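You operate a simulated robot arm through the tools that you are given. There is no shell and no other tool. Be economical: measure what you need, move in short steps, check, and stop when the job is done.

You are at the controls of a simulated robot arm. One attempt, no reset.

TASK
Close the pick-up: call off, slider to 1, warmer off, drip wiped, drawer shut.
Fine: wipe the sauce drip on the tall counter with the blue sponge and put the sponge back. What is to be rubbed or washed off counts as gone when no trace of it is left.

It is judged by the outcome, as a careful person would: the job done as asked, and still so three seconds after it is handed in. It fails if anything else is knocked over, pushed out of place, dropped, spilled or broken.

THE ROBOT
A 7-joint arm with a fingered hand on a trunk, on a base that drives. Base frame: it is fixed to the floor where the robot stands at the start and does not move with it; the origin is under the middle of the robot, x ahead of it, y to its left, z up. Units: mm, rad, N and s.
With the tool pointing down near the work surface it reaches from about 100 to 920 mm from the robot's upright axis, wherever it stands. Its first joint turns from -2.007 to 2.007 rad. Places, roughly: call button [500, -700, 1200]; counter drawer [800, -100, 700]; number slider [600, -800, 1200]; orange switch [600, -700, 1200]; sauce drip on the tall counter [1000, -300, 800]; tub (12x12x8 cm) [1100, -600, 800]; yellow press frame [1400, -300, 1000]. Payload 5 kg.
The TCP is the grasp point between the finger pads, 32 mm short of the fingertips. In the tool frame z runs along the fingers and y along their closing line. The gripper opens to 160 mm. The gripper's body begins 89 mm behind the TCP. The gripper is a hand of 4 fingers: y runs from the thumb to the fingers, the wrist lies at [0, 0, -267] in the tool frame.
Orientation is that of the tool frame in the base frame, as [roll, pitch, yaw] about the fixed x, y, z axes, in that order (R = Rz(yaw) Ry(pitch) Rx(roll)). With the fingers straight down and closing along the base's y, the tool's x points along the base's -x, its y along +y and its z along -z.

THE INTERFACE
- The arm moves only by the tool send_rows. Its argument "targets" is a list of rows, each a list of 6 numbers: the shift along the base's x, y, z in mm, then the turn, a rotation vector about the base's x, y, z in rad. In form: [[dx, dy, dz, wx, wy, wz], ...]. A call has 1 to 12 rows; each row shifts and turns the commanded pose from where the row before left it. A row lasts 0.2 s, in which the tool goes at most 50 mm and 0.15 rad; a call with a longer step from one row to the next is refused whole. Where a pose cannot be reached the arm comes as near as it can. A force on the tool above 40 N (or 10 N above the force at the start of the call, whichever is more), or a blocked arm, ends the call early, and 0.2 s more pass. In this call time passes only in rows, and 0.2 s behind the last. The reply holds the time, the measured pose of the TCP, the force on the tool along the base axes, the opening and the grip force, in the units named above and with some noise, with the torque about the TCP (base axes, N m) and any sound that the robot's microphone picked up, and new pictures: "views" is both (left out), scene, wrist or none.
- Cameras (640 x 400 px; columns grow to the right, rows downward): "scene" is now at [-6.4, 148.2, 2075.8]; the picture's right is [-0.62, -0.78, 0.00], its down [-0.56, 0.45, -0.70] and it looks along [0.55, -0.43, -0.72] (base axes); focal length 286 px, centre (320, 200). "wrist" rides on the gripper at [80, -4, -114] in the tool frame; the picture's right is [0.05, 1.00, 0.00], its down [-0.82, 0.04, -0.58] and it looks along [-0.58, 0.03, 0.82] (tool axes); focal length 265 px, centre (320, 200). There is no depth. A picture from a camera that has moved, and an enlarged one, comes with that camera's place and axes in the base frame and with its lens. The place of the scene camera against the robot may be out by one fixed shift of up to 25 mm in any direction.
- slide_trunk(by): slides the trunk up (or, below 0, down) by that many mm; the arm and the scene camera ride with it, the base frame stays. It gives what a move gives, with no picture.
- steer(legs): drives the robot by 1 to 6 legs, each [ahead, turn to the left] in mm and rad, along the robot's own axes; the way and the turn of a leg run together, so that a leg with both is an arc; at most 1500 mm and 3.142 rad a leg. The arm and the cameras ride along, it lands a little off, and it stops where it bumps. It gives what a move gives, and a new picture of the scene camera.
- set_fingers(finger1, finger2, finger3, thumb_bend): sets how far each is bent, from 0 (flat) to 1 (curled in); at 0.3 the hand is open as for a grip, at 0.7 the pads meet at the TCP. One left out holds its place. A second passes; each finger stops where it meets its share of the squeeze, and holds until it gets a number again. It is the only way to open and close the hand. It gives what a move gives, with no picture; readings hold the bend of each and the force on the fingers (four entries, about 0 where the hand has none), thumb and palm.
- head_to(pan, tilt): turns the head with the scene camera to pan (to the left, within 2.705 rad either way) and tilt (down, from -0.506 to 1.204), counted from straight ahead of the robot. It gives what a move gives, and a new picture of the scene camera.
- enlarge(camera, box): a new picture of the part [left, top, right, bottom] of that camera's present view, enlarged. No time passes.
- finish_job(): hands the job in; it is judged then, once.

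Work in short steps. Places have to be worked out from the pictures, the camera data and where the tool is seen: move nearer, look again, correct. Check each grasp and each placing, and mend what went wrong. You have 120 turns and 260 pictures in all, those below and enlarged ones among them. Open the gripper and draw the arm clear of the work before you hand the job in, unless the task says otherwise; then end with one line.

The tools are called by a JSON object that holds its "op" and its "data". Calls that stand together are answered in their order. send_rows: Moves the arm, as the interface text tells. Its arguments: {"type":"object","properties":{"targets":{"type":"array"},"views":{"type":"string","enum":["both","scene","wrist","none"]}},"required":["targets"]} The other tools are called the same way: slide_trunk (by) slides the trunk up or down; set_fingers (finger1, finger2, finger3, thumb_bend) moves the fingers one by one; steer (legs) drives the base; head_to (pan, tilt) turns the head that bears the scene camera; enlarge (camera, box) takes an enlarged picture of a part of a camera's view; finish_job () hands the job in.

At the start:

```text
time: 0.0
eef_pos: [504.6, -390.0, 1603.6]
tool_rot: [-3.141, 0.0, -3.141]
wrist_force: [-0.3, 0.2, -1.0]
moment: [0.03, 0.0, 0.02]
gripper_width: 160.1
gripper_force: 0.1
shape: jaw
bend: [0.3, 0.3, 0.3, 0.3]
finger forces: [0.0, 0.0, 0.1, 0.0, 0.0, 0.0]
trunk travel left (down, up): [-900.0, 90.0]
robot x, y, heading: [0.8, -2.1, -0.001]
head pan, tilt: [-0.668, 0.801]
```

scene: 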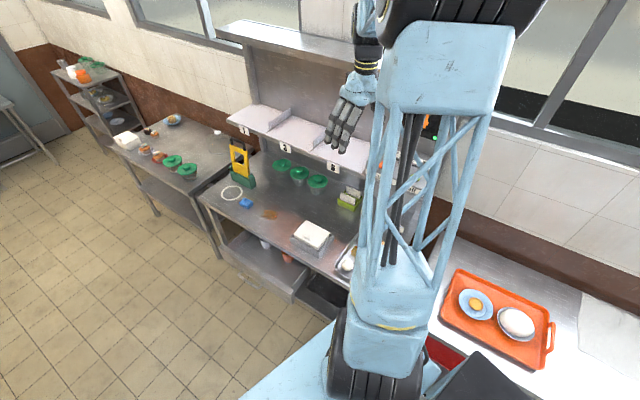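
wrist: 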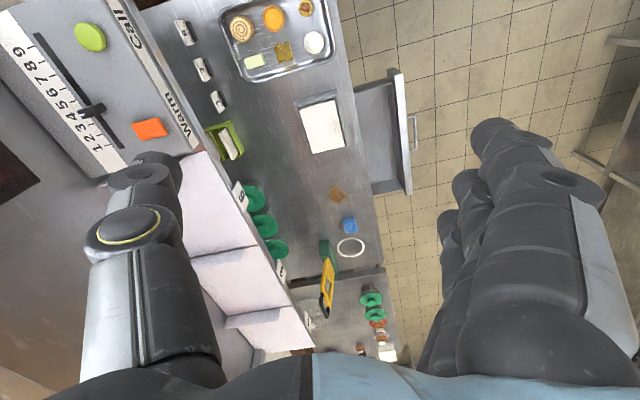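

I look closer at the panel and the counter in the pictures before moving.

{"op": "enlarge", "data": {"camera": "wrist", "box": [0, 0, 240, 190]}}

{"op": "enlarge", "data": {"camera": "wrist", "box": [220, 60, 440, 340]}}

{"op": "enlarge", "data": {"camera": "scene", "box": [190, 100, 390, 310]}}

```text
2.11 times, centred on (120, 95) of wrist
camera zoom: at [425.0, -394.4, 1716.3], right [-0.05, 1.0, 0.0], down [0.82, 0.04, 0.58], along [0.58, 0.03, -0.82], focal length 559 px, centre (741, 421)
```

zoom: 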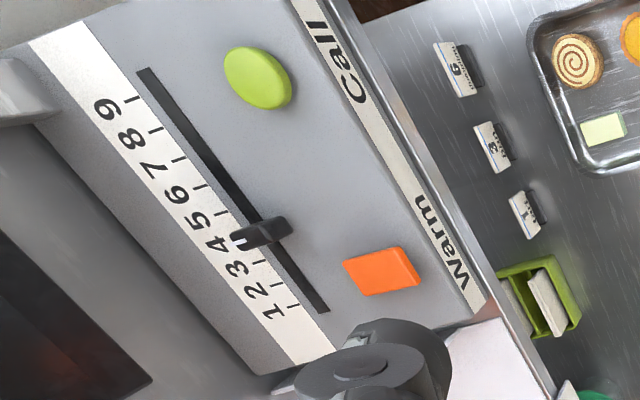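

```text
1.43 times, centred on (330, 200) of wrist
camera zoom: at [425.0, -394.4, 1716.3], right [-0.05, 1.0, 0.0], down [0.82, 0.04, 0.58], along [0.58, 0.03, -0.82], focal length 379 px, centre (306, 200)
```

zoom: 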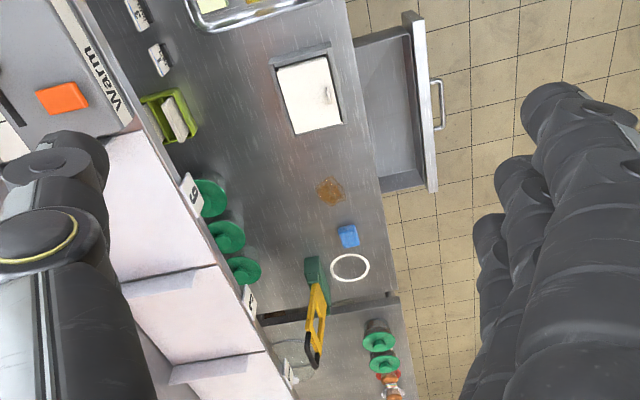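

```text
1.90 times, centred on (290, 205) of scene
camera zoom: at [-6.4, 148.2, 2075.8], right [-0.62, -0.78, 0.0], down [-0.56, 0.45, -0.7], along [0.55, -0.43, -0.72], focal length 544 px, centre (377, 190)
```

zoom: 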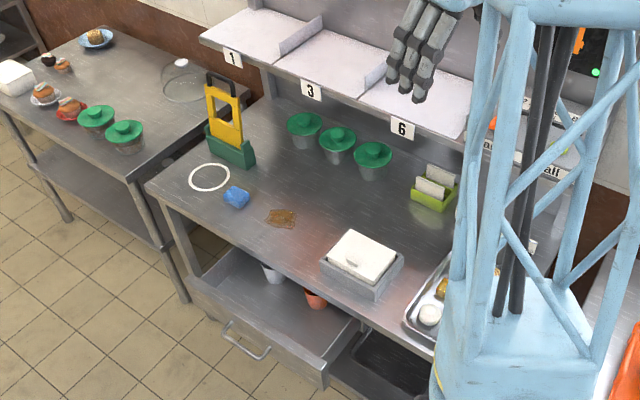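

Sponge is near (1176,-230), drip near (1025,-294), ring near (1330,-206), and the drawer handle near (794,-9,700). I shift the wrist camera back and right to triangulate the panel.

{"op": "send_rows", "data": {"targets": [[-40, -25, 0, 0, 0, 0], [-40, -25, 0, 0, 0, 0], [-40, -25, 0, 0, 0, 0], [-40, -25, 0, 0, 0, 0], [-40, -25, 0, 0, 0, 0]], "views": "both"}}

```text
time: 1.2
eef_pos: [304.7, -515.1, 1604.6]
tool_rot: [-3.14, 0.001, -3.142]
wrist_force: [-0.1, 0.2, 0.3]
moment: [0.03, -0.05, -0.02]
gripper_width: 160.0
gripper_force: 0.0
shape: jaw
bend: [0.3, 0.3, 0.3, 0.3]
finger forces: [0.1, 0.0, 0.0, 0.0, 0.0, 0.0]
trunk travel left (down, up): [-900.0, 90.0]
robot x, y, heading: [-0.7, -1.7, -0.0]
head pan, tilt: [-0.668, 0.801]
camera scene: at [-8.0, 146.5, 2075.9], right [-0.62, -0.78, 0.0], down [-0.56, 0.45, -0.7], along [0.55, -0.43, -0.72], focal length 286 px, centre (320, 200)
camera wrist: at [224.8, -519.8, 1716.8], right [-0.05, 1.0, 0.0], down [0.82, 0.04, 0.58], along [0.58, 0.03, -0.82], focal length 265 px, centre (320, 200)
```

scene: 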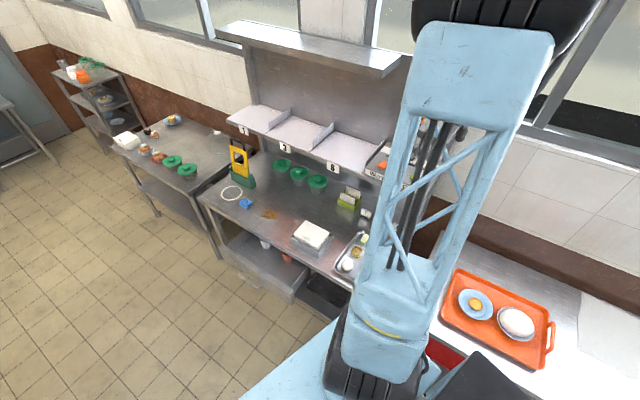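
wrist: 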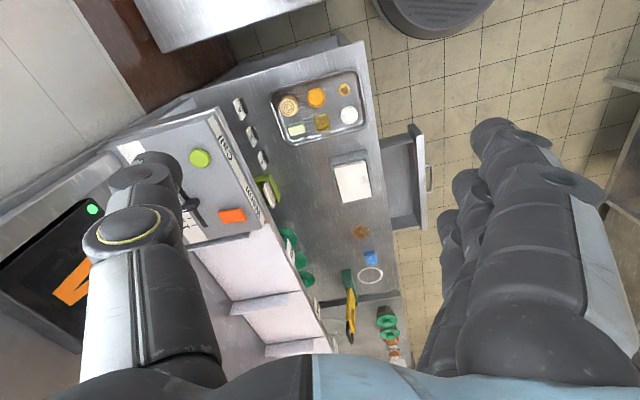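

The counter is yawed by about 0.32 rad; the call button is near (474,-747,1236), the switch near (618,-701,1235), and the slider knob is at 4. I zoom in on the display and the panel to read states.

{"op": "enlarge", "data": {"camera": "wrist", "box": [0, 120, 280, 340]}}

{"op": "head_to", "data": {"pan": -0.9, "tilt": 0.6}}

```text
1.82 times, centred on (140, 230) of wrist
camera zoom: at [224.8, -519.8, 1716.8], right [-0.05, 1.0, 0.0], down [0.82, 0.04, 0.58], along [0.58, 0.03, -0.82], focal length 483 px, centre (647, 146)
```

zoom: 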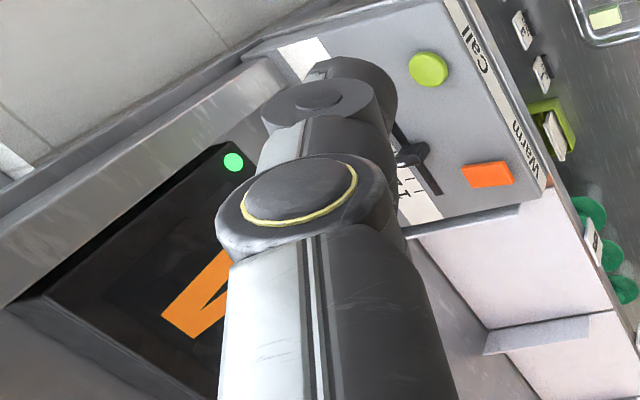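

```text
time: 1.9
eef_pos: [306.6, -513.5, 1604.4]
tool_rot: [3.141, 0.001, -3.142]
wrist_force: [0.2, 0.7, -0.8]
moment: [0.01, 0.02, 0.02]
gripper_width: 159.9
gripper_force: 0.1
shape: jaw
bend: [0.3, 0.3, 0.3, 0.3]
finger forces: [0.0, 0.1, 0.1, 0.1, 0.1, 0.0]
trunk travel left (down, up): [-900.0, 90.0]
robot x, y, heading: [-1.9, 4.2, -0.003]
head pan, tilt: [-0.901, 0.6]
camera scene: at [-14.7, 129.1, 2092.8], right [-0.78, -0.62, 0.0], down [-0.35, 0.44, -0.82], along [0.51, -0.65, -0.57], focal length 286 px, centre (320, 200)
```

scene: 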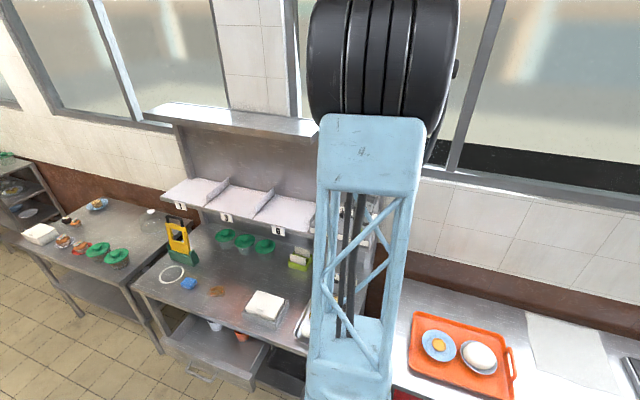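

The display beside the panel shows an orange figure and a green lamp (call on). I turn the hand so the wrist camera looks toward the back panel, square to the counter.

{"op": "send_rows", "data": {"targets": [[0, 5, 0, 0, 0, -0.139], [0, 5, 0, 0, 0, -0.139], [0, 5, 0, 0, 0, -0.139], [0, 5, 0, 0, 0, -0.139], [0, 5, 0, 0, 0, -0.139], [0, 5, 0, 0, 0, -0.139], [0, 5, 0, 0, 0, -0.139], [0, 5, 0, 0, 0, -0.139], [0, 5, 0, 0, 0, -0.139]], "views": "wrist"}}

```text
time: 4.0
eef_pos: [306.4, -469.8, 1603.7]
tool_rot: [-3.141, -0.001, 1.889]
wrist_force: [-0.2, 1.3, 0.3]
moment: [0.01, -0.01, -0.01]
gripper_width: 159.7
gripper_force: 0.0
shape: jaw
bend: [0.3, 0.3, 0.3, 0.3]
finger forces: [0.0, 0.0, 0.0, 0.0, 0.0, 0.0]
trunk travel left (down, up): [-900.0, 90.0]
robot x, y, heading: [1.0, -2.7, -0.0]
head pan, tilt: [-0.901, 0.6]
camera wrist: at [275.7, -394.9, 1716.6], right [0.93, 0.36, 0.0], down [0.3, -0.76, 0.58], along [0.21, -0.54, -0.82], focal length 265 px, centre (320, 200)
```

wrist: 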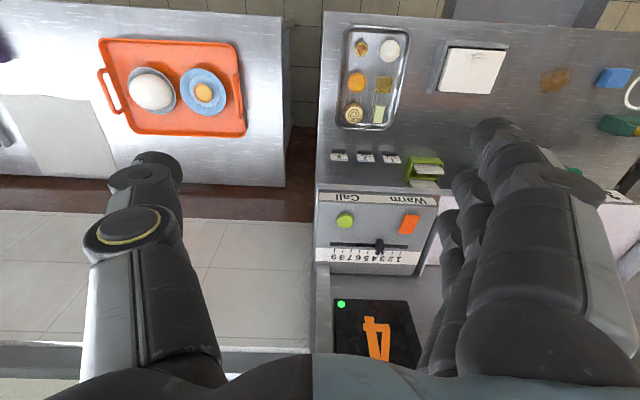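

The display reads 4 with a green lamp. I check the hood board over the shelf with the scene camera, to know the clearance for the arm.

{"op": "head_to", "data": {"pan": -0.9, "tilt": 0.45}}

{"op": "enlarge", "data": {"camera": "wrist", "box": [300, 150, 460, 380]}}

```text
time: 4.7
eef_pos: [305.8, -469.6, 1604.2]
tool_rot: [-3.141, 0.001, 1.891]
wrist_force: [-0.1, 0.2, 0.5]
moment: [-0.02, 0.04, 0.02]
gripper_width: 160.0
gripper_force: 0.1
shape: jaw
bend: [0.3, 0.3, 0.3, 0.3]
finger forces: [0.1, 0.0, 0.0, 0.0, 0.1, 0.0]
trunk travel left (down, up): [-900.0, 90.0]
robot x, y, heading: [0.1, -2.2, 0.001]
head pan, tilt: [-0.901, 0.45]
camera scene: at [-12.6, 126.0, 2106.3], right [-0.78, -0.62, 0.0], down [-0.27, 0.34, -0.9], along [0.56, -0.71, -0.44], focal length 286 px, centre (320, 200)
```

scene: 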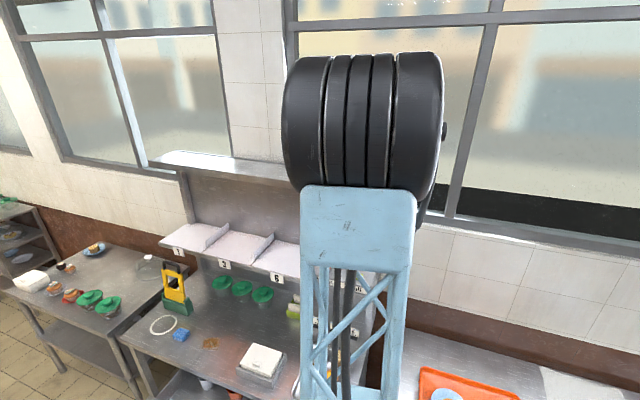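

```text
1.74 times, centred on (380, 265) of wrist
camera zoom: at [275.6, -395.7, 1716.3], right [0.93, 0.36, 0.0], down [0.3, -0.76, 0.58], along [0.21, -0.54, -0.82], focal length 462 px, centre (216, 87)
```

zoom: 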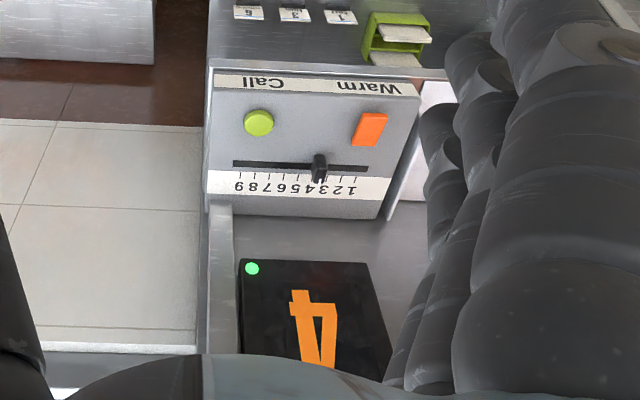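

Panel points agree across views: call (474,-747,1236), switch (619,-702,1235), knob u≈313 with tick 1 about 67 mm further along the slot. I make a pointing hand with finger 2 and the thumb pinched and the others curled.

{"op": "set_fingers", "data": {"finger1": 1.0, "finger2": 0.7, "finger3": 1.0, "thumb_bend": 0.7}}

{"op": "enlarge", "data": {"camera": "wrist", "box": [0, 0, 640, 400]}}

```text
time: 5.7
eef_pos: [303.6, -470.3, 1603.6]
tool_rot: [-3.141, -0.001, 1.893]
wrist_force: [-0.4, 1.0, -0.5]
moment: [0.0, 0.01, -0.01]
gripper_width: 50.5
gripper_force: 0.0
shape: fingers
bend: [1.0, 0.7, 1.0, 0.7]
finger forces: [0.1, 0.0, 0.1, 0.0, 0.1, 0.0]
trunk travel left (down, up): [-900.0, 90.0]
robot x, y, heading: [-2.2, -1.2, 0.0]
head pan, tilt: [-0.901, 0.45]
```

```text
1.00 times, centred on (320, 200) of wrist
camera zoom: at [275.6, -395.5, 1716.3], right [0.93, 0.36, 0.0], down [0.3, -0.76, 0.58], along [0.21, -0.54, -0.82], focal length 265 px, centre (320, 200)
```

zoom: 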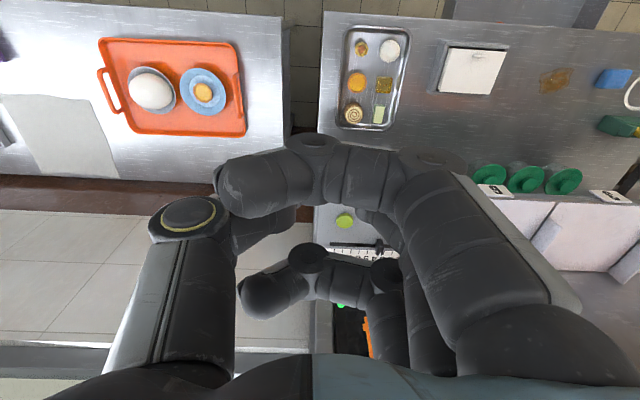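

Curled outer fingers hide the tip. I try extending only finger 1 to see which side it is on.

{"op": "set_fingers", "data": {"finger1": 0.7, "finger2": 1.0, "finger3": 1.0, "thumb_bend": 0.5}}

{"op": "enlarge", "data": {"camera": "wrist", "box": [0, 0, 640, 400]}}

```text
time: 6.7
eef_pos: [304.5, -470.3, 1603.5]
tool_rot: [-3.141, -0.002, 1.892]
wrist_force: [-0.8, -0.3, -0.5]
moment: [0.03, 0.01, -0.05]
gripper_width: 54.3
gripper_force: 0.1
shape: fingers
bend: [0.7, 1.0, 1.0, 0.5]
finger forces: [0.0, 0.0, 0.0, 0.1, 0.1, 0.0]
trunk travel left (down, up): [-900.0, 90.0]
robot x, y, heading: [1.6, 0.2, 0.0]
head pan, tilt: [-0.901, 0.45]
```

```text
1.00 times, centred on (320, 200) of wrist
camera zoom: at [275.6, -395.5, 1716.3], right [0.93, 0.36, 0.0], down [0.3, -0.76, 0.58], along [0.21, -0.54, -0.82], focal length 265 px, centre (320, 200)
```

zoom: 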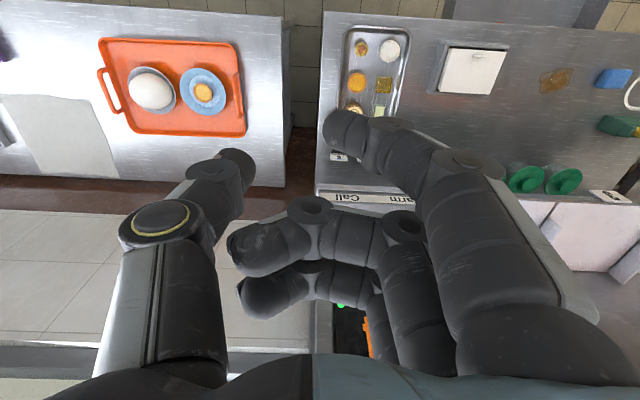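

Finger 1 sits on the camera side with its tip at about tool (27,10,32). I approach above the call button with a 0.3 rad tilt so the wrist stays clear of the hood board.

{"op": "send_rows", "data": {"targets": [[12, -20, -40, -0.0285, -0.0095, 0], [12, -20, -40, -0.0285, -0.0095, 0], [12, -20, -40, -0.0285, -0.0095, 0], [18, -30, -30, -0.0285, -0.0095, 0], [18, -30, -30, -0.0285, -0.0095, 0], [18, -30, -25, -0.0285, -0.0095, 0], [18, -30, -25, -0.0285, -0.0095, 0], [18, -30, -20, -0.0285, -0.0095, 0], [18, -30, -15, -0.0285, -0.0095, 0], [18, -30, -10, -0.0285, -0.0095, 0]], "views": "both"}}

```text
time: 8.8
eef_pos: [465.9, -740.5, 1327.1]
tool_rot: [-3.141, 0.298, 1.891]
wrist_force: [0.3, -0.1, -0.2]
moment: [0.03, 0.0, 0.0]
gripper_width: 54.3
gripper_force: 0.1
shape: fingers
bend: [0.7, 1.0, 1.0, 0.5]
finger forces: [0.0, 0.1, 0.1, 0.1, 0.0, 0.0]
trunk travel left (down, up): [-900.0, 90.0]
robot x, y, heading: [1.5, 1.2, -0.0]
head pan, tilt: [-0.901, 0.45]
camera scene: at [-11.5, 124.2, 2106.5], right [-0.78, -0.62, 0.0], down [-0.27, 0.34, -0.9], along [0.56, -0.7, -0.44], focal length 286 px, centre (320, 200)
camera wrist: at [427.5, -638.1, 1411.0], right [0.93, 0.36, -0.02], down [0.23, -0.56, 0.79], along [0.28, -0.74, -0.61], focal length 265 px, centre (320, 200)
```

scene: 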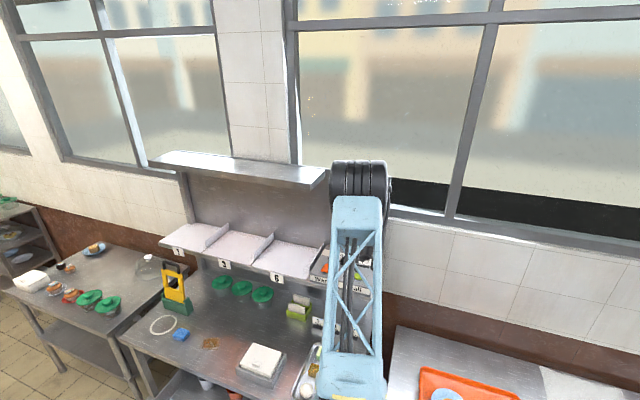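
wrist: 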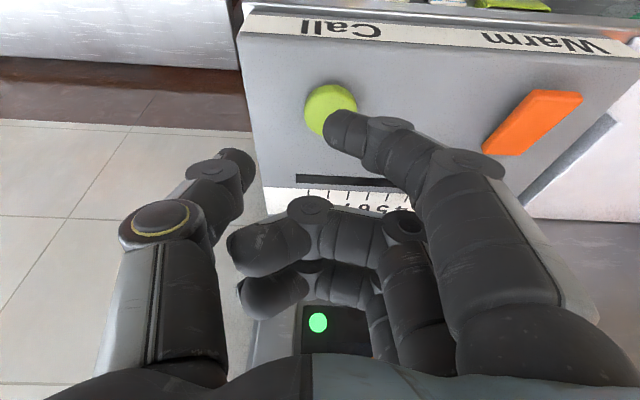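

The tip is about 25 mm short of the button's centre and 50 mm above it. I shift over it and come down to just above.

{"op": "send_rows", "data": {"targets": [[4, -23, 0, 0, 0, 0], [0, 0, -20, 0, 0, 0], [0, 0, -20, 0, 0, 0]], "views": "wrist"}}

```text
time: 9.7
eef_pos: [470.8, -764.0, 1287.3]
tool_rot: [-3.142, 0.299, 1.891]
wrist_force: [0.2, -0.3, -0.8]
moment: [0.03, 0.0, 0.0]
gripper_width: 54.6
gripper_force: 0.0
shape: fingers
bend: [0.7, 1.0, 1.0, 0.5]
finger forces: [0.0, 0.1, 0.0, 0.0, 0.0, 0.0]
trunk travel left (down, up): [-900.0, 90.0]
robot x, y, heading: [0.8, 0.1, -0.0]
head pan, tilt: [-0.901, 0.45]
camera wrist: at [431.8, -660.0, 1370.8], right [0.93, 0.36, -0.02], down [0.23, -0.57, 0.79], along [0.28, -0.74, -0.61], focal length 265 px, centre (320, 200)
```

wrist: 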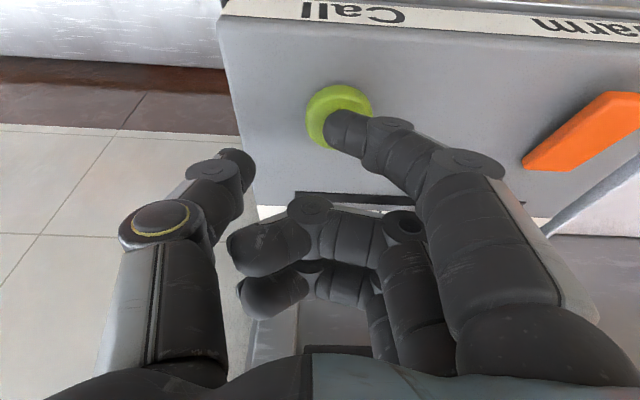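

The fingertip is over the button, about 12 mm above. I press straight down in small rows.

{"op": "send_rows", "data": {"targets": [[0, 0, -5, 0, 0, 0], [0, 0, -4, 0, 0, 0], [0, 0, -4, 0, 0, 0], [0, 0, -4, 0, 0, 0]], "views": "wrist"}}

```text
time: 10.7
eef_pos: [473.0, -762.7, 1276.7]
tool_rot: [3.14, 0.304, 1.892]
wrist_force: [9.0, -1.0, 29.1]
moment: [0.64, -0.19, -0.21]
gripper_width: 52.2
gripper_force: 13.6
shape: fingers
bend: [0.73, 1.0, 1.0, 0.5]
finger forces: [27.4, 0.0, 0.0, 0.0, 0.1, 0.0]
trunk travel left (down, up): [-900.0, 90.0]
robot x, y, heading: [2.1, 0.3, 0.001]
head pan, tilt: [-0.901, 0.45]
heard: click
camera wrist: at [434.4, -658.3, 1359.2], right [0.93, 0.36, -0.01], down [0.23, -0.56, 0.8], along [0.28, -0.74, -0.6], focal length 265 px, centre (320, 200)
```

wrist: 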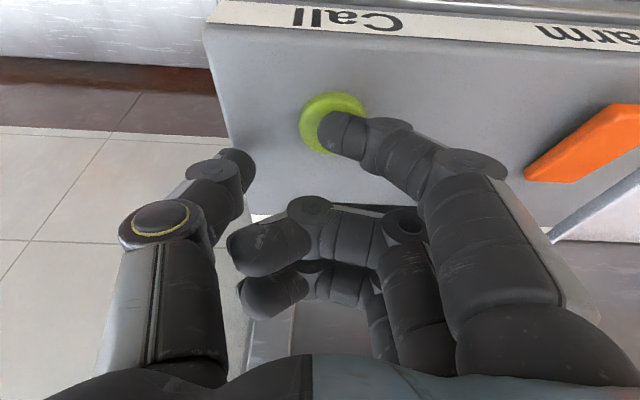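

A click was heard with about 29 N. I raise and look at the lamp.

{"op": "send_rows", "data": {"targets": [[0, 0, 20, 0, 0, 0], [0, 0, 40, 0, 0, 0], [5, 20, 40, 0, 0, 0], [15, 20, 30, 0, 0, 0]], "views": "wrist"}}

```text
time: 11.7
eef_pos: [492.7, -719.0, 1401.2]
tool_rot: [-3.139, 0.299, 1.893]
wrist_force: [-0.5, 1.1, 0.2]
moment: [-0.02, 0.04, 0.0]
gripper_width: 54.6
gripper_force: 0.1
shape: fingers
bend: [0.7, 1.0, 1.0, 0.5]
finger forces: [0.1, 0.0, 0.0, 0.0, 0.0, 0.0]
trunk travel left (down, up): [-900.0, 90.0]
robot x, y, heading: [-0.5, -2.3, -0.002]
head pan, tilt: [-0.901, 0.45]
camera wrist: at [453.8, -616.4, 1485.6], right [0.93, 0.36, -0.02], down [0.23, -0.56, 0.79], along [0.28, -0.74, -0.61], focal length 265 px, centre (320, 200)
```

wrist: 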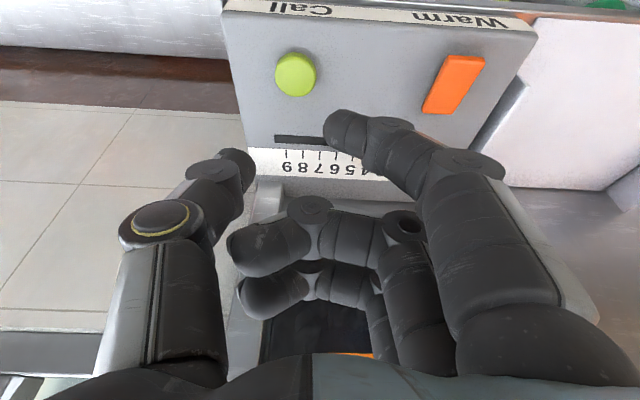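

I enlarge to see the lamp and the switch's rocker shape.

{"op": "enlarge", "data": {"camera": "wrist", "box": [230, 250, 400, 370]}}

{"op": "enlarge", "data": {"camera": "wrist", "box": [380, 0, 540, 140]}}

```text
3.33 times, centred on (315, 310) of wrist
camera zoom: at [453.8, -616.4, 1485.6], right [0.93, 0.36, -0.02], down [0.23, -0.56, 0.79], along [0.28, -0.74, -0.61], focal length 885 px, centre (337, -167)
```

zoom: 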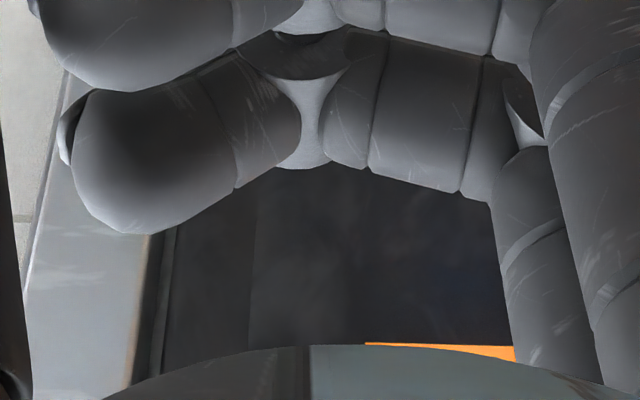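

```text
2.86 times, centred on (460, 70) of wrist
camera zoom: at [453.8, -616.4, 1485.6], right [0.93, 0.36, -0.02], down [0.23, -0.56, 0.79], along [0.28, -0.74, -0.61], focal length 758 px, centre (-80, 571)
```

zoom: 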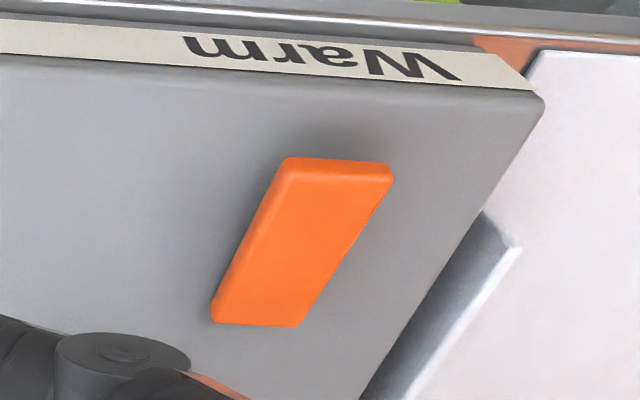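

The rocker's front (label-side) end triangulates about 20 mm higher than its rear end, so it is the front end that must be pressed. I move the fingertip over it, a bit above.

{"op": "send_rows", "data": {"targets": [[40, 5, 0, 0, 0, 0], [40, 5, -10, 0, 0, 0], [36, 5, -30, 0, 0, 0], [0, 0, -40, 0, 0, 0], [0, 0, -15, 0, 0, 0]], "views": "both"}}

```text
time: 12.8
eef_pos: [606.9, -705.2, 1308.3]
tool_rot: [3.142, 0.3, 1.89]
wrist_force: [0.5, 0.8, -0.6]
moment: [0.0, 0.06, 0.0]
gripper_width: 54.5
gripper_force: 0.1
shape: fingers
bend: [0.7, 1.0, 1.0, 0.5]
finger forces: [0.1, 0.0, 0.0, 0.0, 0.0, 0.0]
trunk travel left (down, up): [-900.0, 90.0]
robot x, y, heading: [-3.1, -2.4, -0.0]
head pan, tilt: [-0.901, 0.45]
camera scene: at [-11.3, 126.1, 2106.4], right [-0.78, -0.62, 0.0], down [-0.27, 0.34, -0.9], along [0.56, -0.71, -0.44], focal length 286 px, centre (320, 200)
camera wrist: at [568.6, -604.0, 1391.2], right [0.93, 0.36, -0.02], down [0.23, -0.56, 0.79], along [0.28, -0.74, -0.61], focal length 265 px, centre (320, 200)
```

scene: 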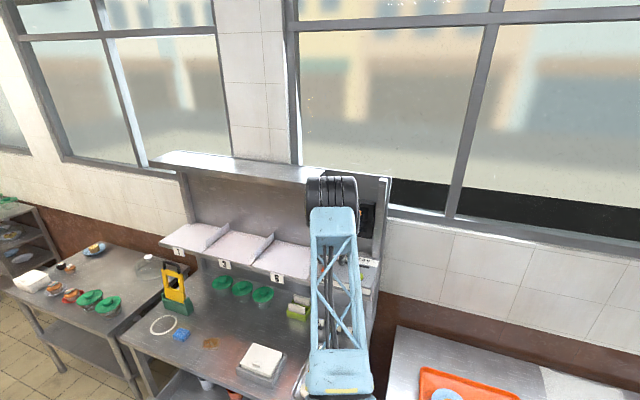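
wrist: 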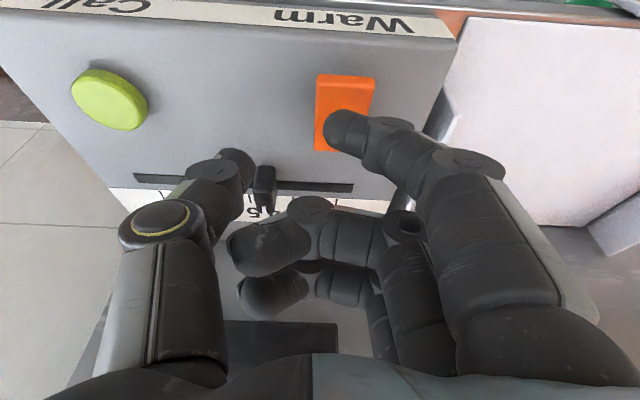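

I check the hood near the arm before pressing.

{"op": "enlarge", "data": {"camera": "scene", "box": [240, 140, 420, 300]}}

{"op": "enlarge", "data": {"camera": "wrist", "box": [200, 40, 440, 240]}}

```text
2.50 times, centred on (330, 220) of scene
camera zoom: at [-11.3, 126.1, 2106.4], right [-0.78, -0.62, 0.0], down [-0.27, 0.34, -0.9], along [0.56, -0.71, -0.44], focal length 714 px, centre (295, 150)
```

zoom: 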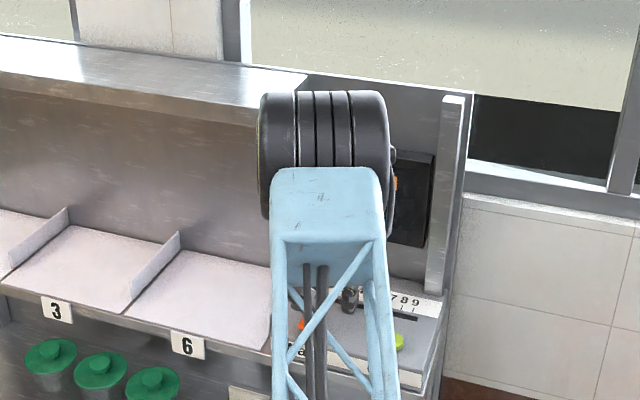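

```text
2.00 times, centred on (320, 140) of wrist
camera zoom: at [568.6, -604.0, 1391.2], right [0.93, 0.36, -0.02], down [0.23, -0.56, 0.79], along [0.28, -0.74, -0.61], focal length 531 px, centre (320, 320)
```

zoom: 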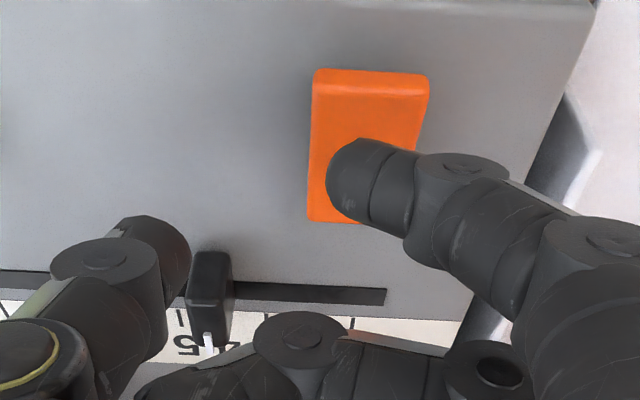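

The hood ends beside the panel, and the arm is clear. I press down on the switch's raised front end.

{"op": "send_rows", "data": {"targets": [[-2, 6, -8, 0, 0, 0], [0, 0, -7, 0, 0, 0], [0, 0, -5, 0, 0, 0], [0, 0, -5, 0, 0, 0], [0, 0, -5, 0, 0, 0], [0, 0, -5, 0, 0, 0], [0, 0, -5, 0, 0, 0]], "views": "wrist"}}

```text
time: 14.4
eef_pos: [602.8, -699.9, 1270.9]
tool_rot: [-3.141, 0.303, 1.893]
wrist_force: [2.0, 8.1, 35.8]
moment: [0.05, 1.32, -0.15]
gripper_width: 45.0
gripper_force: 18.2
shape: fingers
bend: [0.77, 1.0, 1.0, 0.51]
finger forces: [12.7, 0.0, 0.0, 0.1, 23.3, 0.1]
trunk travel left (down, up): [-900.0, 90.0]
robot x, y, heading: [1.3, -2.7, 0.002]
head pan, tilt: [-0.901, 0.45]
heard: click
camera wrist: at [564.4, -595.9, 1353.9], right [0.93, 0.36, -0.01], down [0.23, -0.56, 0.8], along [0.28, -0.74, -0.61], focal length 265 px, centre (320, 200)
```

wrist: 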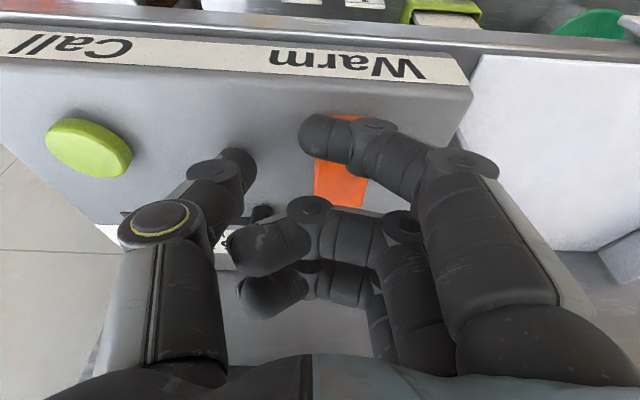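

A click was heard; the thumb also touched the panel. I lift and look at the switch and the slider.

{"op": "send_rows", "data": {"targets": [[0, 0, 15, 0, 0, 0], [0, 0, 40, 0, 0, 0], [-15, 20, 40, 0, 0, 0]], "views": "both"}}

{"op": "enlarge", "data": {"camera": "wrist", "box": [140, 0, 480, 240]}}

{"op": "enlarge", "data": {"camera": "scene", "box": [240, 140, 420, 300]}}

```text
time: 15.2
eef_pos: [587.8, -682.7, 1361.4]
tool_rot: [3.141, 0.301, 1.89]
wrist_force: [-0.5, 0.8, 0.4]
moment: [-0.03, -0.05, 0.01]
gripper_width: 54.5
gripper_force: 0.0
shape: fingers
bend: [0.7, 1.0, 1.0, 0.5]
finger forces: [0.1, 0.1, 0.1, 0.0, 0.0, 0.0]
trunk travel left (down, up): [-900.0, 90.0]
robot x, y, heading: [-0.2, 0.0, 0.003]
head pan, tilt: [-0.901, 0.45]
camera scene: at [-15.0, 129.2, 2106.1], right [-0.78, -0.62, 0.0], down [-0.27, 0.34, -0.9], along [0.56, -0.71, -0.43], focal length 286 px, centre (320, 200)
camera wrist: at [548.9, -579.5, 1445.1], right [0.93, 0.36, -0.02], down [0.23, -0.56, 0.79], along [0.28, -0.74, -0.61], focal length 265 px, centre (320, 200)
```

scene: 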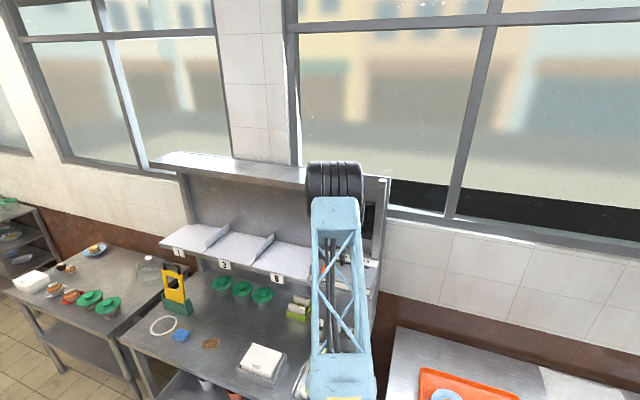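
wrist: 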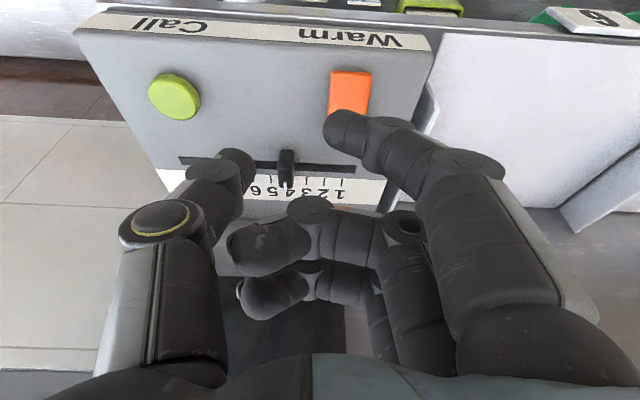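

```text
1.67 times, centred on (310, 120) of wrist
camera zoom: at [548.9, -579.5, 1445.1], right [0.93, 0.36, -0.02], down [0.23, -0.56, 0.79], along [0.28, -0.74, -0.61], focal length 442 px, centre (337, 333)
```

zoom: 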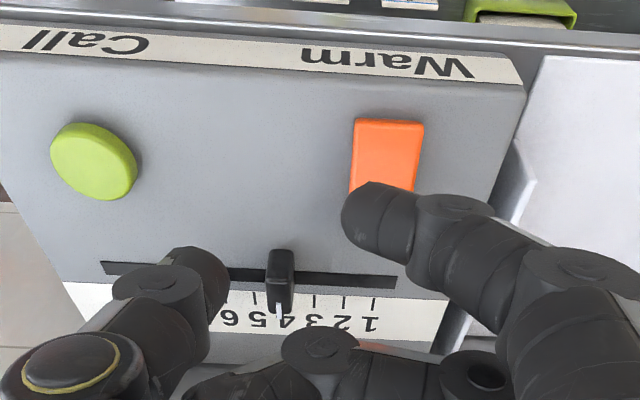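

```text
2.50 times, centred on (330, 220) of scene
camera zoom: at [-15.0, 129.2, 2106.1], right [-0.78, -0.62, 0.0], down [-0.27, 0.34, -0.9], along [0.56, -0.71, -0.43], focal length 714 px, centre (295, 150)
```

zoom: 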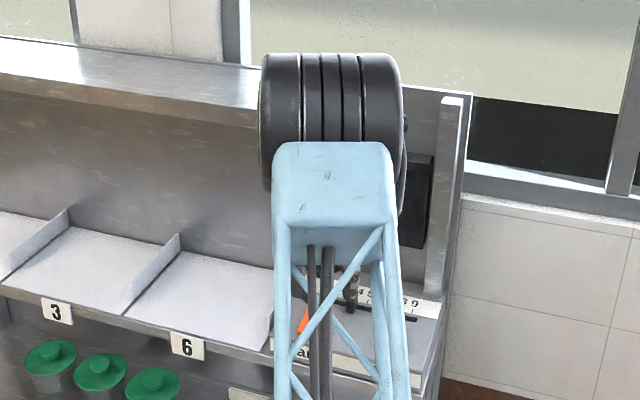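

The rocker has flipped and the red glow on the counter is gone. For the slider I pinch thumb to finger 1 and steepen the tilt to 0.7 rad so that the wrist stays well in front of the hood.

{"op": "set_fingers", "data": {"finger1": 0.7, "thumb_bend": 0.7}}

{"op": "send_rows", "data": {"targets": [[-9, -5, 0, -0.095, -0.0315, 0], [-9, -5, 0, -0.095, -0.0315, 0], [-9, -5, 0, -0.095, -0.0315, 0], [-9, -5, 0, -0.095, -0.0315, 0], [0, -30, -10, 0, 0, 0], [0, -30, -10, 0, 0, 0]], "views": "both"}}

```text
time: 16.2
eef_pos: [589.2, -684.4, 1361.7]
tool_rot: [3.141, 0.299, 1.893]
wrist_force: [-0.6, -1.0, 0.0]
moment: [0.04, 0.0, -0.02]
gripper_width: 24.3
gripper_force: 0.0
shape: fingers
bend: [0.7, 1.0, 1.0, 0.7]
finger forces: [0.0, 0.1, 0.1, 0.0, 0.0, 0.0]
trunk travel left (down, up): [-900.0, 90.0]
robot x, y, heading: [-0.3, -3.8, 0.002]
head pan, tilt: [-0.901, 0.45]
```

```text
time: 17.6
eef_pos: [555.3, -763.4, 1342.3]
tool_rot: [-3.139, 0.701, 1.893]
wrist_force: [0.6, -0.2, -0.2]
moment: [-0.04, 0.03, -0.01]
gripper_width: 24.1
gripper_force: 0.1
shape: fingers
bend: [0.7, 1.0, 1.0, 0.7]
finger forces: [0.1, 0.1, 0.0, 0.0, 0.1, 0.0]
trunk travel left (down, up): [-900.0, 90.0]
robot x, y, heading: [4.4, 1.0, 0.0]
head pan, tilt: [-0.901, 0.45]
camera scene: at [-12.0, 125.8, 2106.4], right [-0.78, -0.62, 0.0], down [-0.27, 0.34, -0.9], along [0.56, -0.71, -0.44], focal length 286 px, centre (320, 200)
camera wrist: at [508.5, -637.2, 1376.3], right [0.94, 0.35, -0.03], down [0.12, -0.23, 0.97], along [0.33, -0.91, -0.25], focal length 265 px, centre (320, 200)
```

scene: 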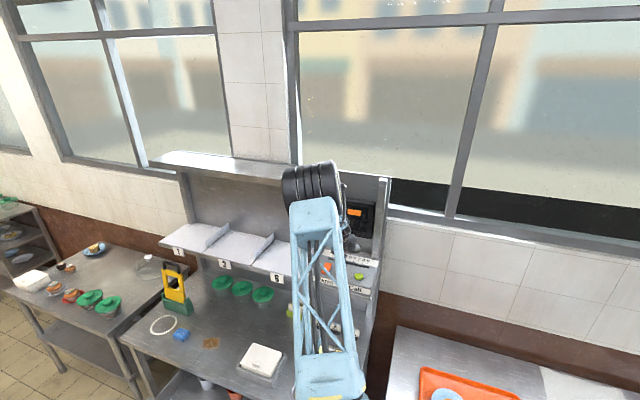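
wrist: 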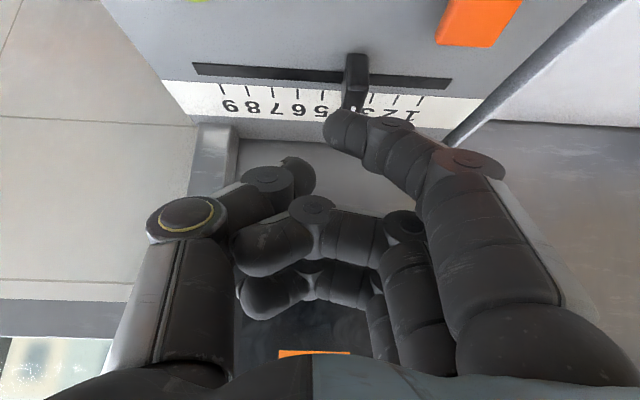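

The knob is at u≈313; I move the fingertip to its left side, level with the slot, still above the knob top.

{"op": "send_rows", "data": {"targets": [[-15, -5, 0, 0, 0, 0], [6, -17, 0, 0, 0, 0], [6, -17, -15, 0, 0, 0], [5, -16, -20, 0, 0, 0], [0, 0, -20, 0, 0, 0]], "views": "both"}}

{"op": "enlarge", "data": {"camera": "scene", "box": [260, 140, 420, 300]}}

```text
time: 18.9
eef_pos: [558.4, -818.7, 1295.3]
tool_rot: [3.136, 0.711, 1.889]
wrist_force: [-0.1, -0.9, 29.4]
moment: [0.87, -0.69, 0.01]
gripper_width: 22.0
gripper_force: 15.3
shape: fingers
bend: [0.71, 1.0, 1.0, 0.7]
finger forces: [29.8, 0.0, 0.0, 0.1, 0.1, 0.1]
trunk travel left (down, up): [-900.0, 90.0]
robot x, y, heading: [0.7, -3.7, 0.0]
head pan, tilt: [-0.901, 0.45]
camera scene: at [-15.0, 129.2, 2106.9], right [-0.78, -0.62, 0.0], down [-0.27, 0.34, -0.9], along [0.56, -0.71, -0.43], focal length 286 px, centre (320, 200)
camera wrist: at [511.2, -691.7, 1327.6], right [0.94, 0.35, -0.03], down [0.11, -0.22, 0.97], along [0.33, -0.91, -0.24], focal length 265 px, centre (320, 200)
```

scene: 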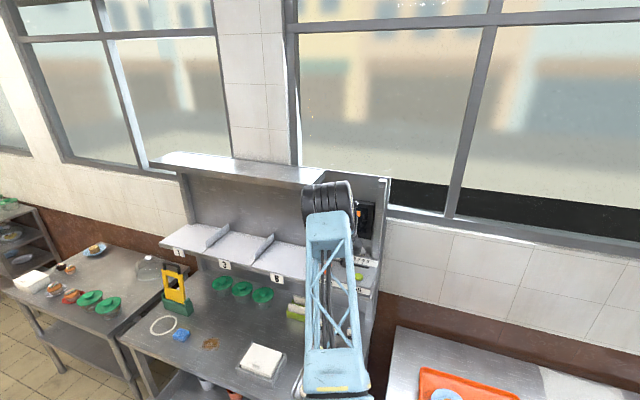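
wrist: 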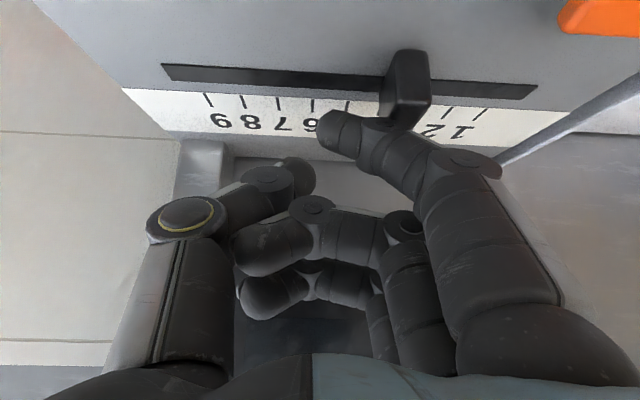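

```text
2.50 times, centred on (340, 220) of scene
camera zoom: at [-15.0, 129.2, 2106.9], right [-0.78, -0.62, 0.0], down [-0.27, 0.34, -0.9], along [0.56, -0.71, -0.43], focal length 714 px, centre (270, 150)
```

zoom: 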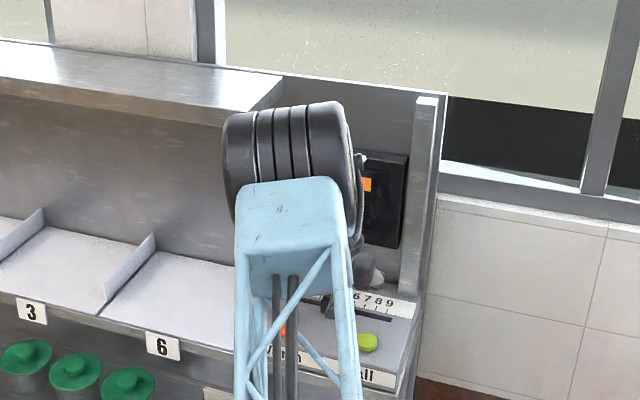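

The finger's slanting link landed on the knob, so pushing from that side is wrong. The thumb slants the right way: I lift, then curl all fingers and push with the thumb, leaning the hand away from the hood.

{"op": "send_rows", "data": {"targets": [[0, 0, 25, 0, 0, 0], [0, 0, 45, 0, 0, 0], [5, 5, 10, 0.095, 0.0315, 0], [5, 5, 0, 0.095, 0.0315, 0], [7, 4, 0, 0.095, 0.0315, 0], [7, 4, 0, 0.095, 0.0315, 0], [7, 3, 0, 0.0315, -0.095, 0], [7, 3, 0, 0.0315, -0.095, 0], [0, 0, 0, 0.0315, -0.095, 0]], "views": "none"}}

{"op": "set_fingers", "data": {"finger1": 1.0, "finger2": 1.0, "finger3": 1.0, "thumb_bend": 0.5}}

{"op": "send_rows", "data": {"targets": [[0, 0, -10, 0, 0, 0]], "views": "both"}}

```text
time: 20.9
eef_pos: [593.6, -794.6, 1367.6]
tool_rot: [2.825, 0.286, 1.799]
wrist_force: [0.1, -0.6, 0.4]
moment: [-0.02, -0.03, 0.0]
gripper_width: 24.2
gripper_force: 0.1
shape: fingers
bend: [0.7, 1.0, 1.0, 0.7]
finger forces: [0.1, 0.0, 0.1, 0.0, 0.0, 0.1]
trunk travel left (down, up): [-900.0, 90.0]
robot x, y, heading: [-0.1, 3.3, -0.002]
head pan, tilt: [-0.901, 0.45]
```

```text
time: 21.9
eef_pos: [595.1, -794.6, 1366.1]
tool_rot: [2.829, 0.286, 1.798]
wrist_force: [-0.4, 0.4, 0.2]
moment: [-0.02, 0.01, 0.01]
gripper_width: 62.0
gripper_force: 0.0
shape: fingers
bend: [1.0, 1.0, 1.0, 0.5]
finger forces: [0.1, 0.1, 0.0, 0.0, 0.1, 0.1]
trunk travel left (down, up): [-900.0, 90.0]
robot x, y, heading: [-2.5, 1.3, 0.001]
head pan, tilt: [-0.901, 0.45]
```

```text
time: 22.2
eef_pos: [594.9, -795.3, 1357.3]
tool_rot: [2.83, 0.283, 1.803]
wrist_force: [0.4, -0.4, -0.4]
moment: [0.03, 0.01, 0.02]
gripper_width: 61.7
gripper_force: 0.1
shape: fingers
bend: [1.0, 1.0, 1.0, 0.5]
finger forces: [0.1, 0.0, 0.0, 0.0, 0.1, 0.1]
trunk travel left (down, up): [-900.0, 90.0]
robot x, y, heading: [5.5, 2.7, 0.003]
head pan, tilt: [-0.901, 0.45]
camera scene: at [-12.3, 125.2, 2106.4], right [-0.78, -0.62, 0.0], down [-0.27, 0.34, -0.9], along [0.56, -0.71, -0.44], focal length 286 px, centre (320, 200)
camera wrist: at [531.7, -699.2, 1434.9], right [0.89, 0.35, 0.28], down [0.01, -0.64, 0.77], along [0.45, -0.69, -0.57], focal length 265 px, centre (320, 200)
```

scene: 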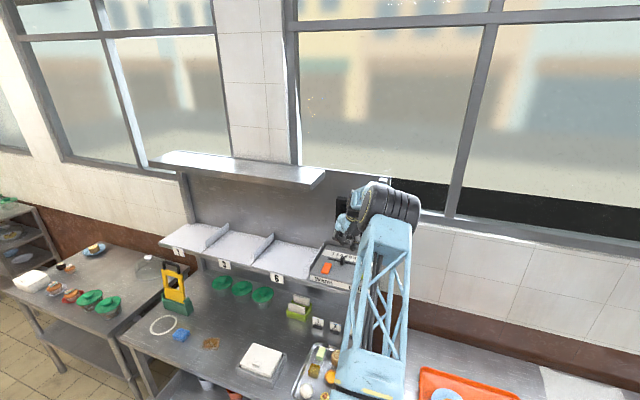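
wrist: 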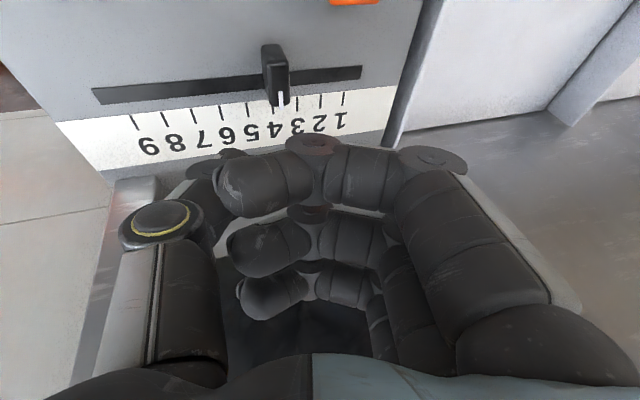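

The arm is clear of the hood now; the thumb tip is about 30 mm left of the knob on the slot line. I lower it 60 mm.

{"op": "send_rows", "data": {"targets": [[0, 0, -20, 0, 0, 0], [0, 0, -20, 0, 0, 0], [0, 0, -12, 0, 0, 0], [0, 0, -8, 0, 0, 0]], "views": "both"}}

{"op": "enlarge", "data": {"camera": "scene", "box": [300, 170, 400, 300]}}

```text
time: 23.2
eef_pos: [595.6, -793.1, 1297.7]
tool_rot: [2.83, 0.286, 1.8]
wrist_force: [-0.4, -0.7, 0.6]
moment: [-0.02, 0.0, -0.02]
gripper_width: 61.8
gripper_force: 0.0
shape: fingers
bend: [1.0, 1.0, 1.0, 0.5]
finger forces: [0.0, 0.0, 0.0, 0.1, 0.1, 0.0]
trunk travel left (down, up): [-900.0, 90.0]
robot x, y, heading: [-1.5, 1.8, 0.003]
head pan, tilt: [-0.901, 0.45]
camera scene: at [-12.7, 125.8, 2106.4], right [-0.78, -0.62, 0.0], down [-0.27, 0.34, -0.9], along [0.56, -0.71, -0.44], focal length 286 px, centre (320, 200)
camera wrist: at [532.2, -697.9, 1375.8], right [0.89, 0.35, 0.28], down [0.01, -0.64, 0.77], along [0.45, -0.69, -0.57], focal length 265 px, centre (320, 200)
```

scene: 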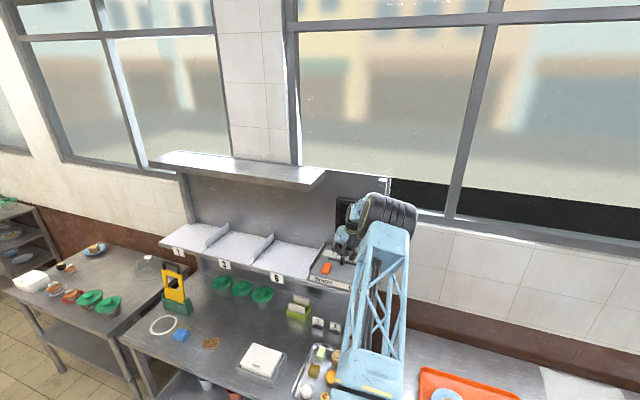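
wrist: 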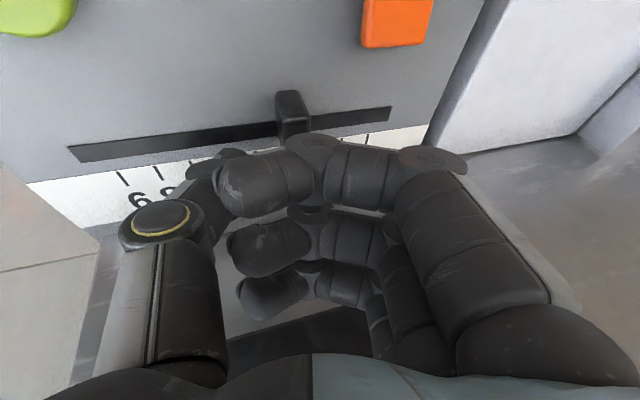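

```text
3.08 times, centred on (350, 235) of scene
camera zoom: at [-12.7, 125.8, 2106.4], right [-0.78, -0.62, 0.0], down [-0.27, 0.34, -0.9], along [0.56, -0.71, -0.44], focal length 879 px, centre (228, 92)
```

zoom: 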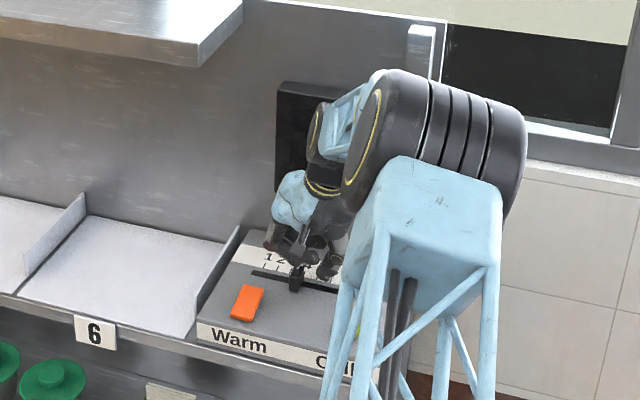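

The tip should be about 25 mm above the panel. I lower to just above it.

{"op": "send_rows", "data": {"targets": [[0, 0, -8, 0, 0, 0], [0, 0, -4, 0, 0, 0], [0, 0, -4, 0, 0, 0], [0, 0, -3, 0, 0, 0]], "views": "none"}}

```text
time: 24.2
eef_pos: [592.3, -794.0, 1284.8]
tool_rot: [2.829, 0.297, 1.795]
wrist_force: [-8.0, -1.0, 39.3]
moment: [-0.75, 1.85, -0.12]
gripper_width: 60.7
gripper_force: 20.3
shape: fingers
bend: [1.0, 1.0, 1.0, 0.52]
finger forces: [0.0, 0.0, 0.0, 0.1, 39.7, 0.1]
trunk travel left (down, up): [-900.0, 90.0]
robot x, y, heading: [-3.2, 2.0, 0.0]
head pan, tilt: [-0.901, 0.45]
```

The thumb meets the panel at TCP z≈1287. I raise slightly to float a few mm above it.

{"op": "send_rows", "data": {"targets": [[0, 0, 9, 0, 0, 0]], "views": "wrist"}}

```text
time: 24.6
eef_pos: [593.5, -791.9, 1286.7]
tool_rot: [2.829, 0.286, 1.8]
wrist_force: [0.3, -6.1, 15.4]
moment: [-0.65, 0.59, 0.25]
gripper_width: 61.0
gripper_force: 7.3
shape: fingers
bend: [1.0, 1.0, 1.0, 0.51]
finger forces: [0.0, 0.1, 0.1, 0.1, 15.4, 0.1]
trunk travel left (down, up): [-900.0, 90.0]
robot x, y, heading: [-2.6, -2.1, 0.0]
head pan, tilt: [-0.901, 0.45]
camera wrist: at [531.0, -697.2, 1364.7], right [0.89, 0.35, 0.28], down [0.01, -0.64, 0.77], along [0.45, -0.69, -0.57], focal length 265 px, centre (320, 200)
```

wrist: 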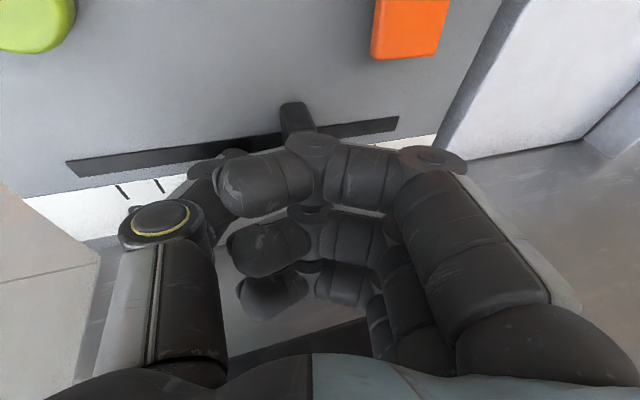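

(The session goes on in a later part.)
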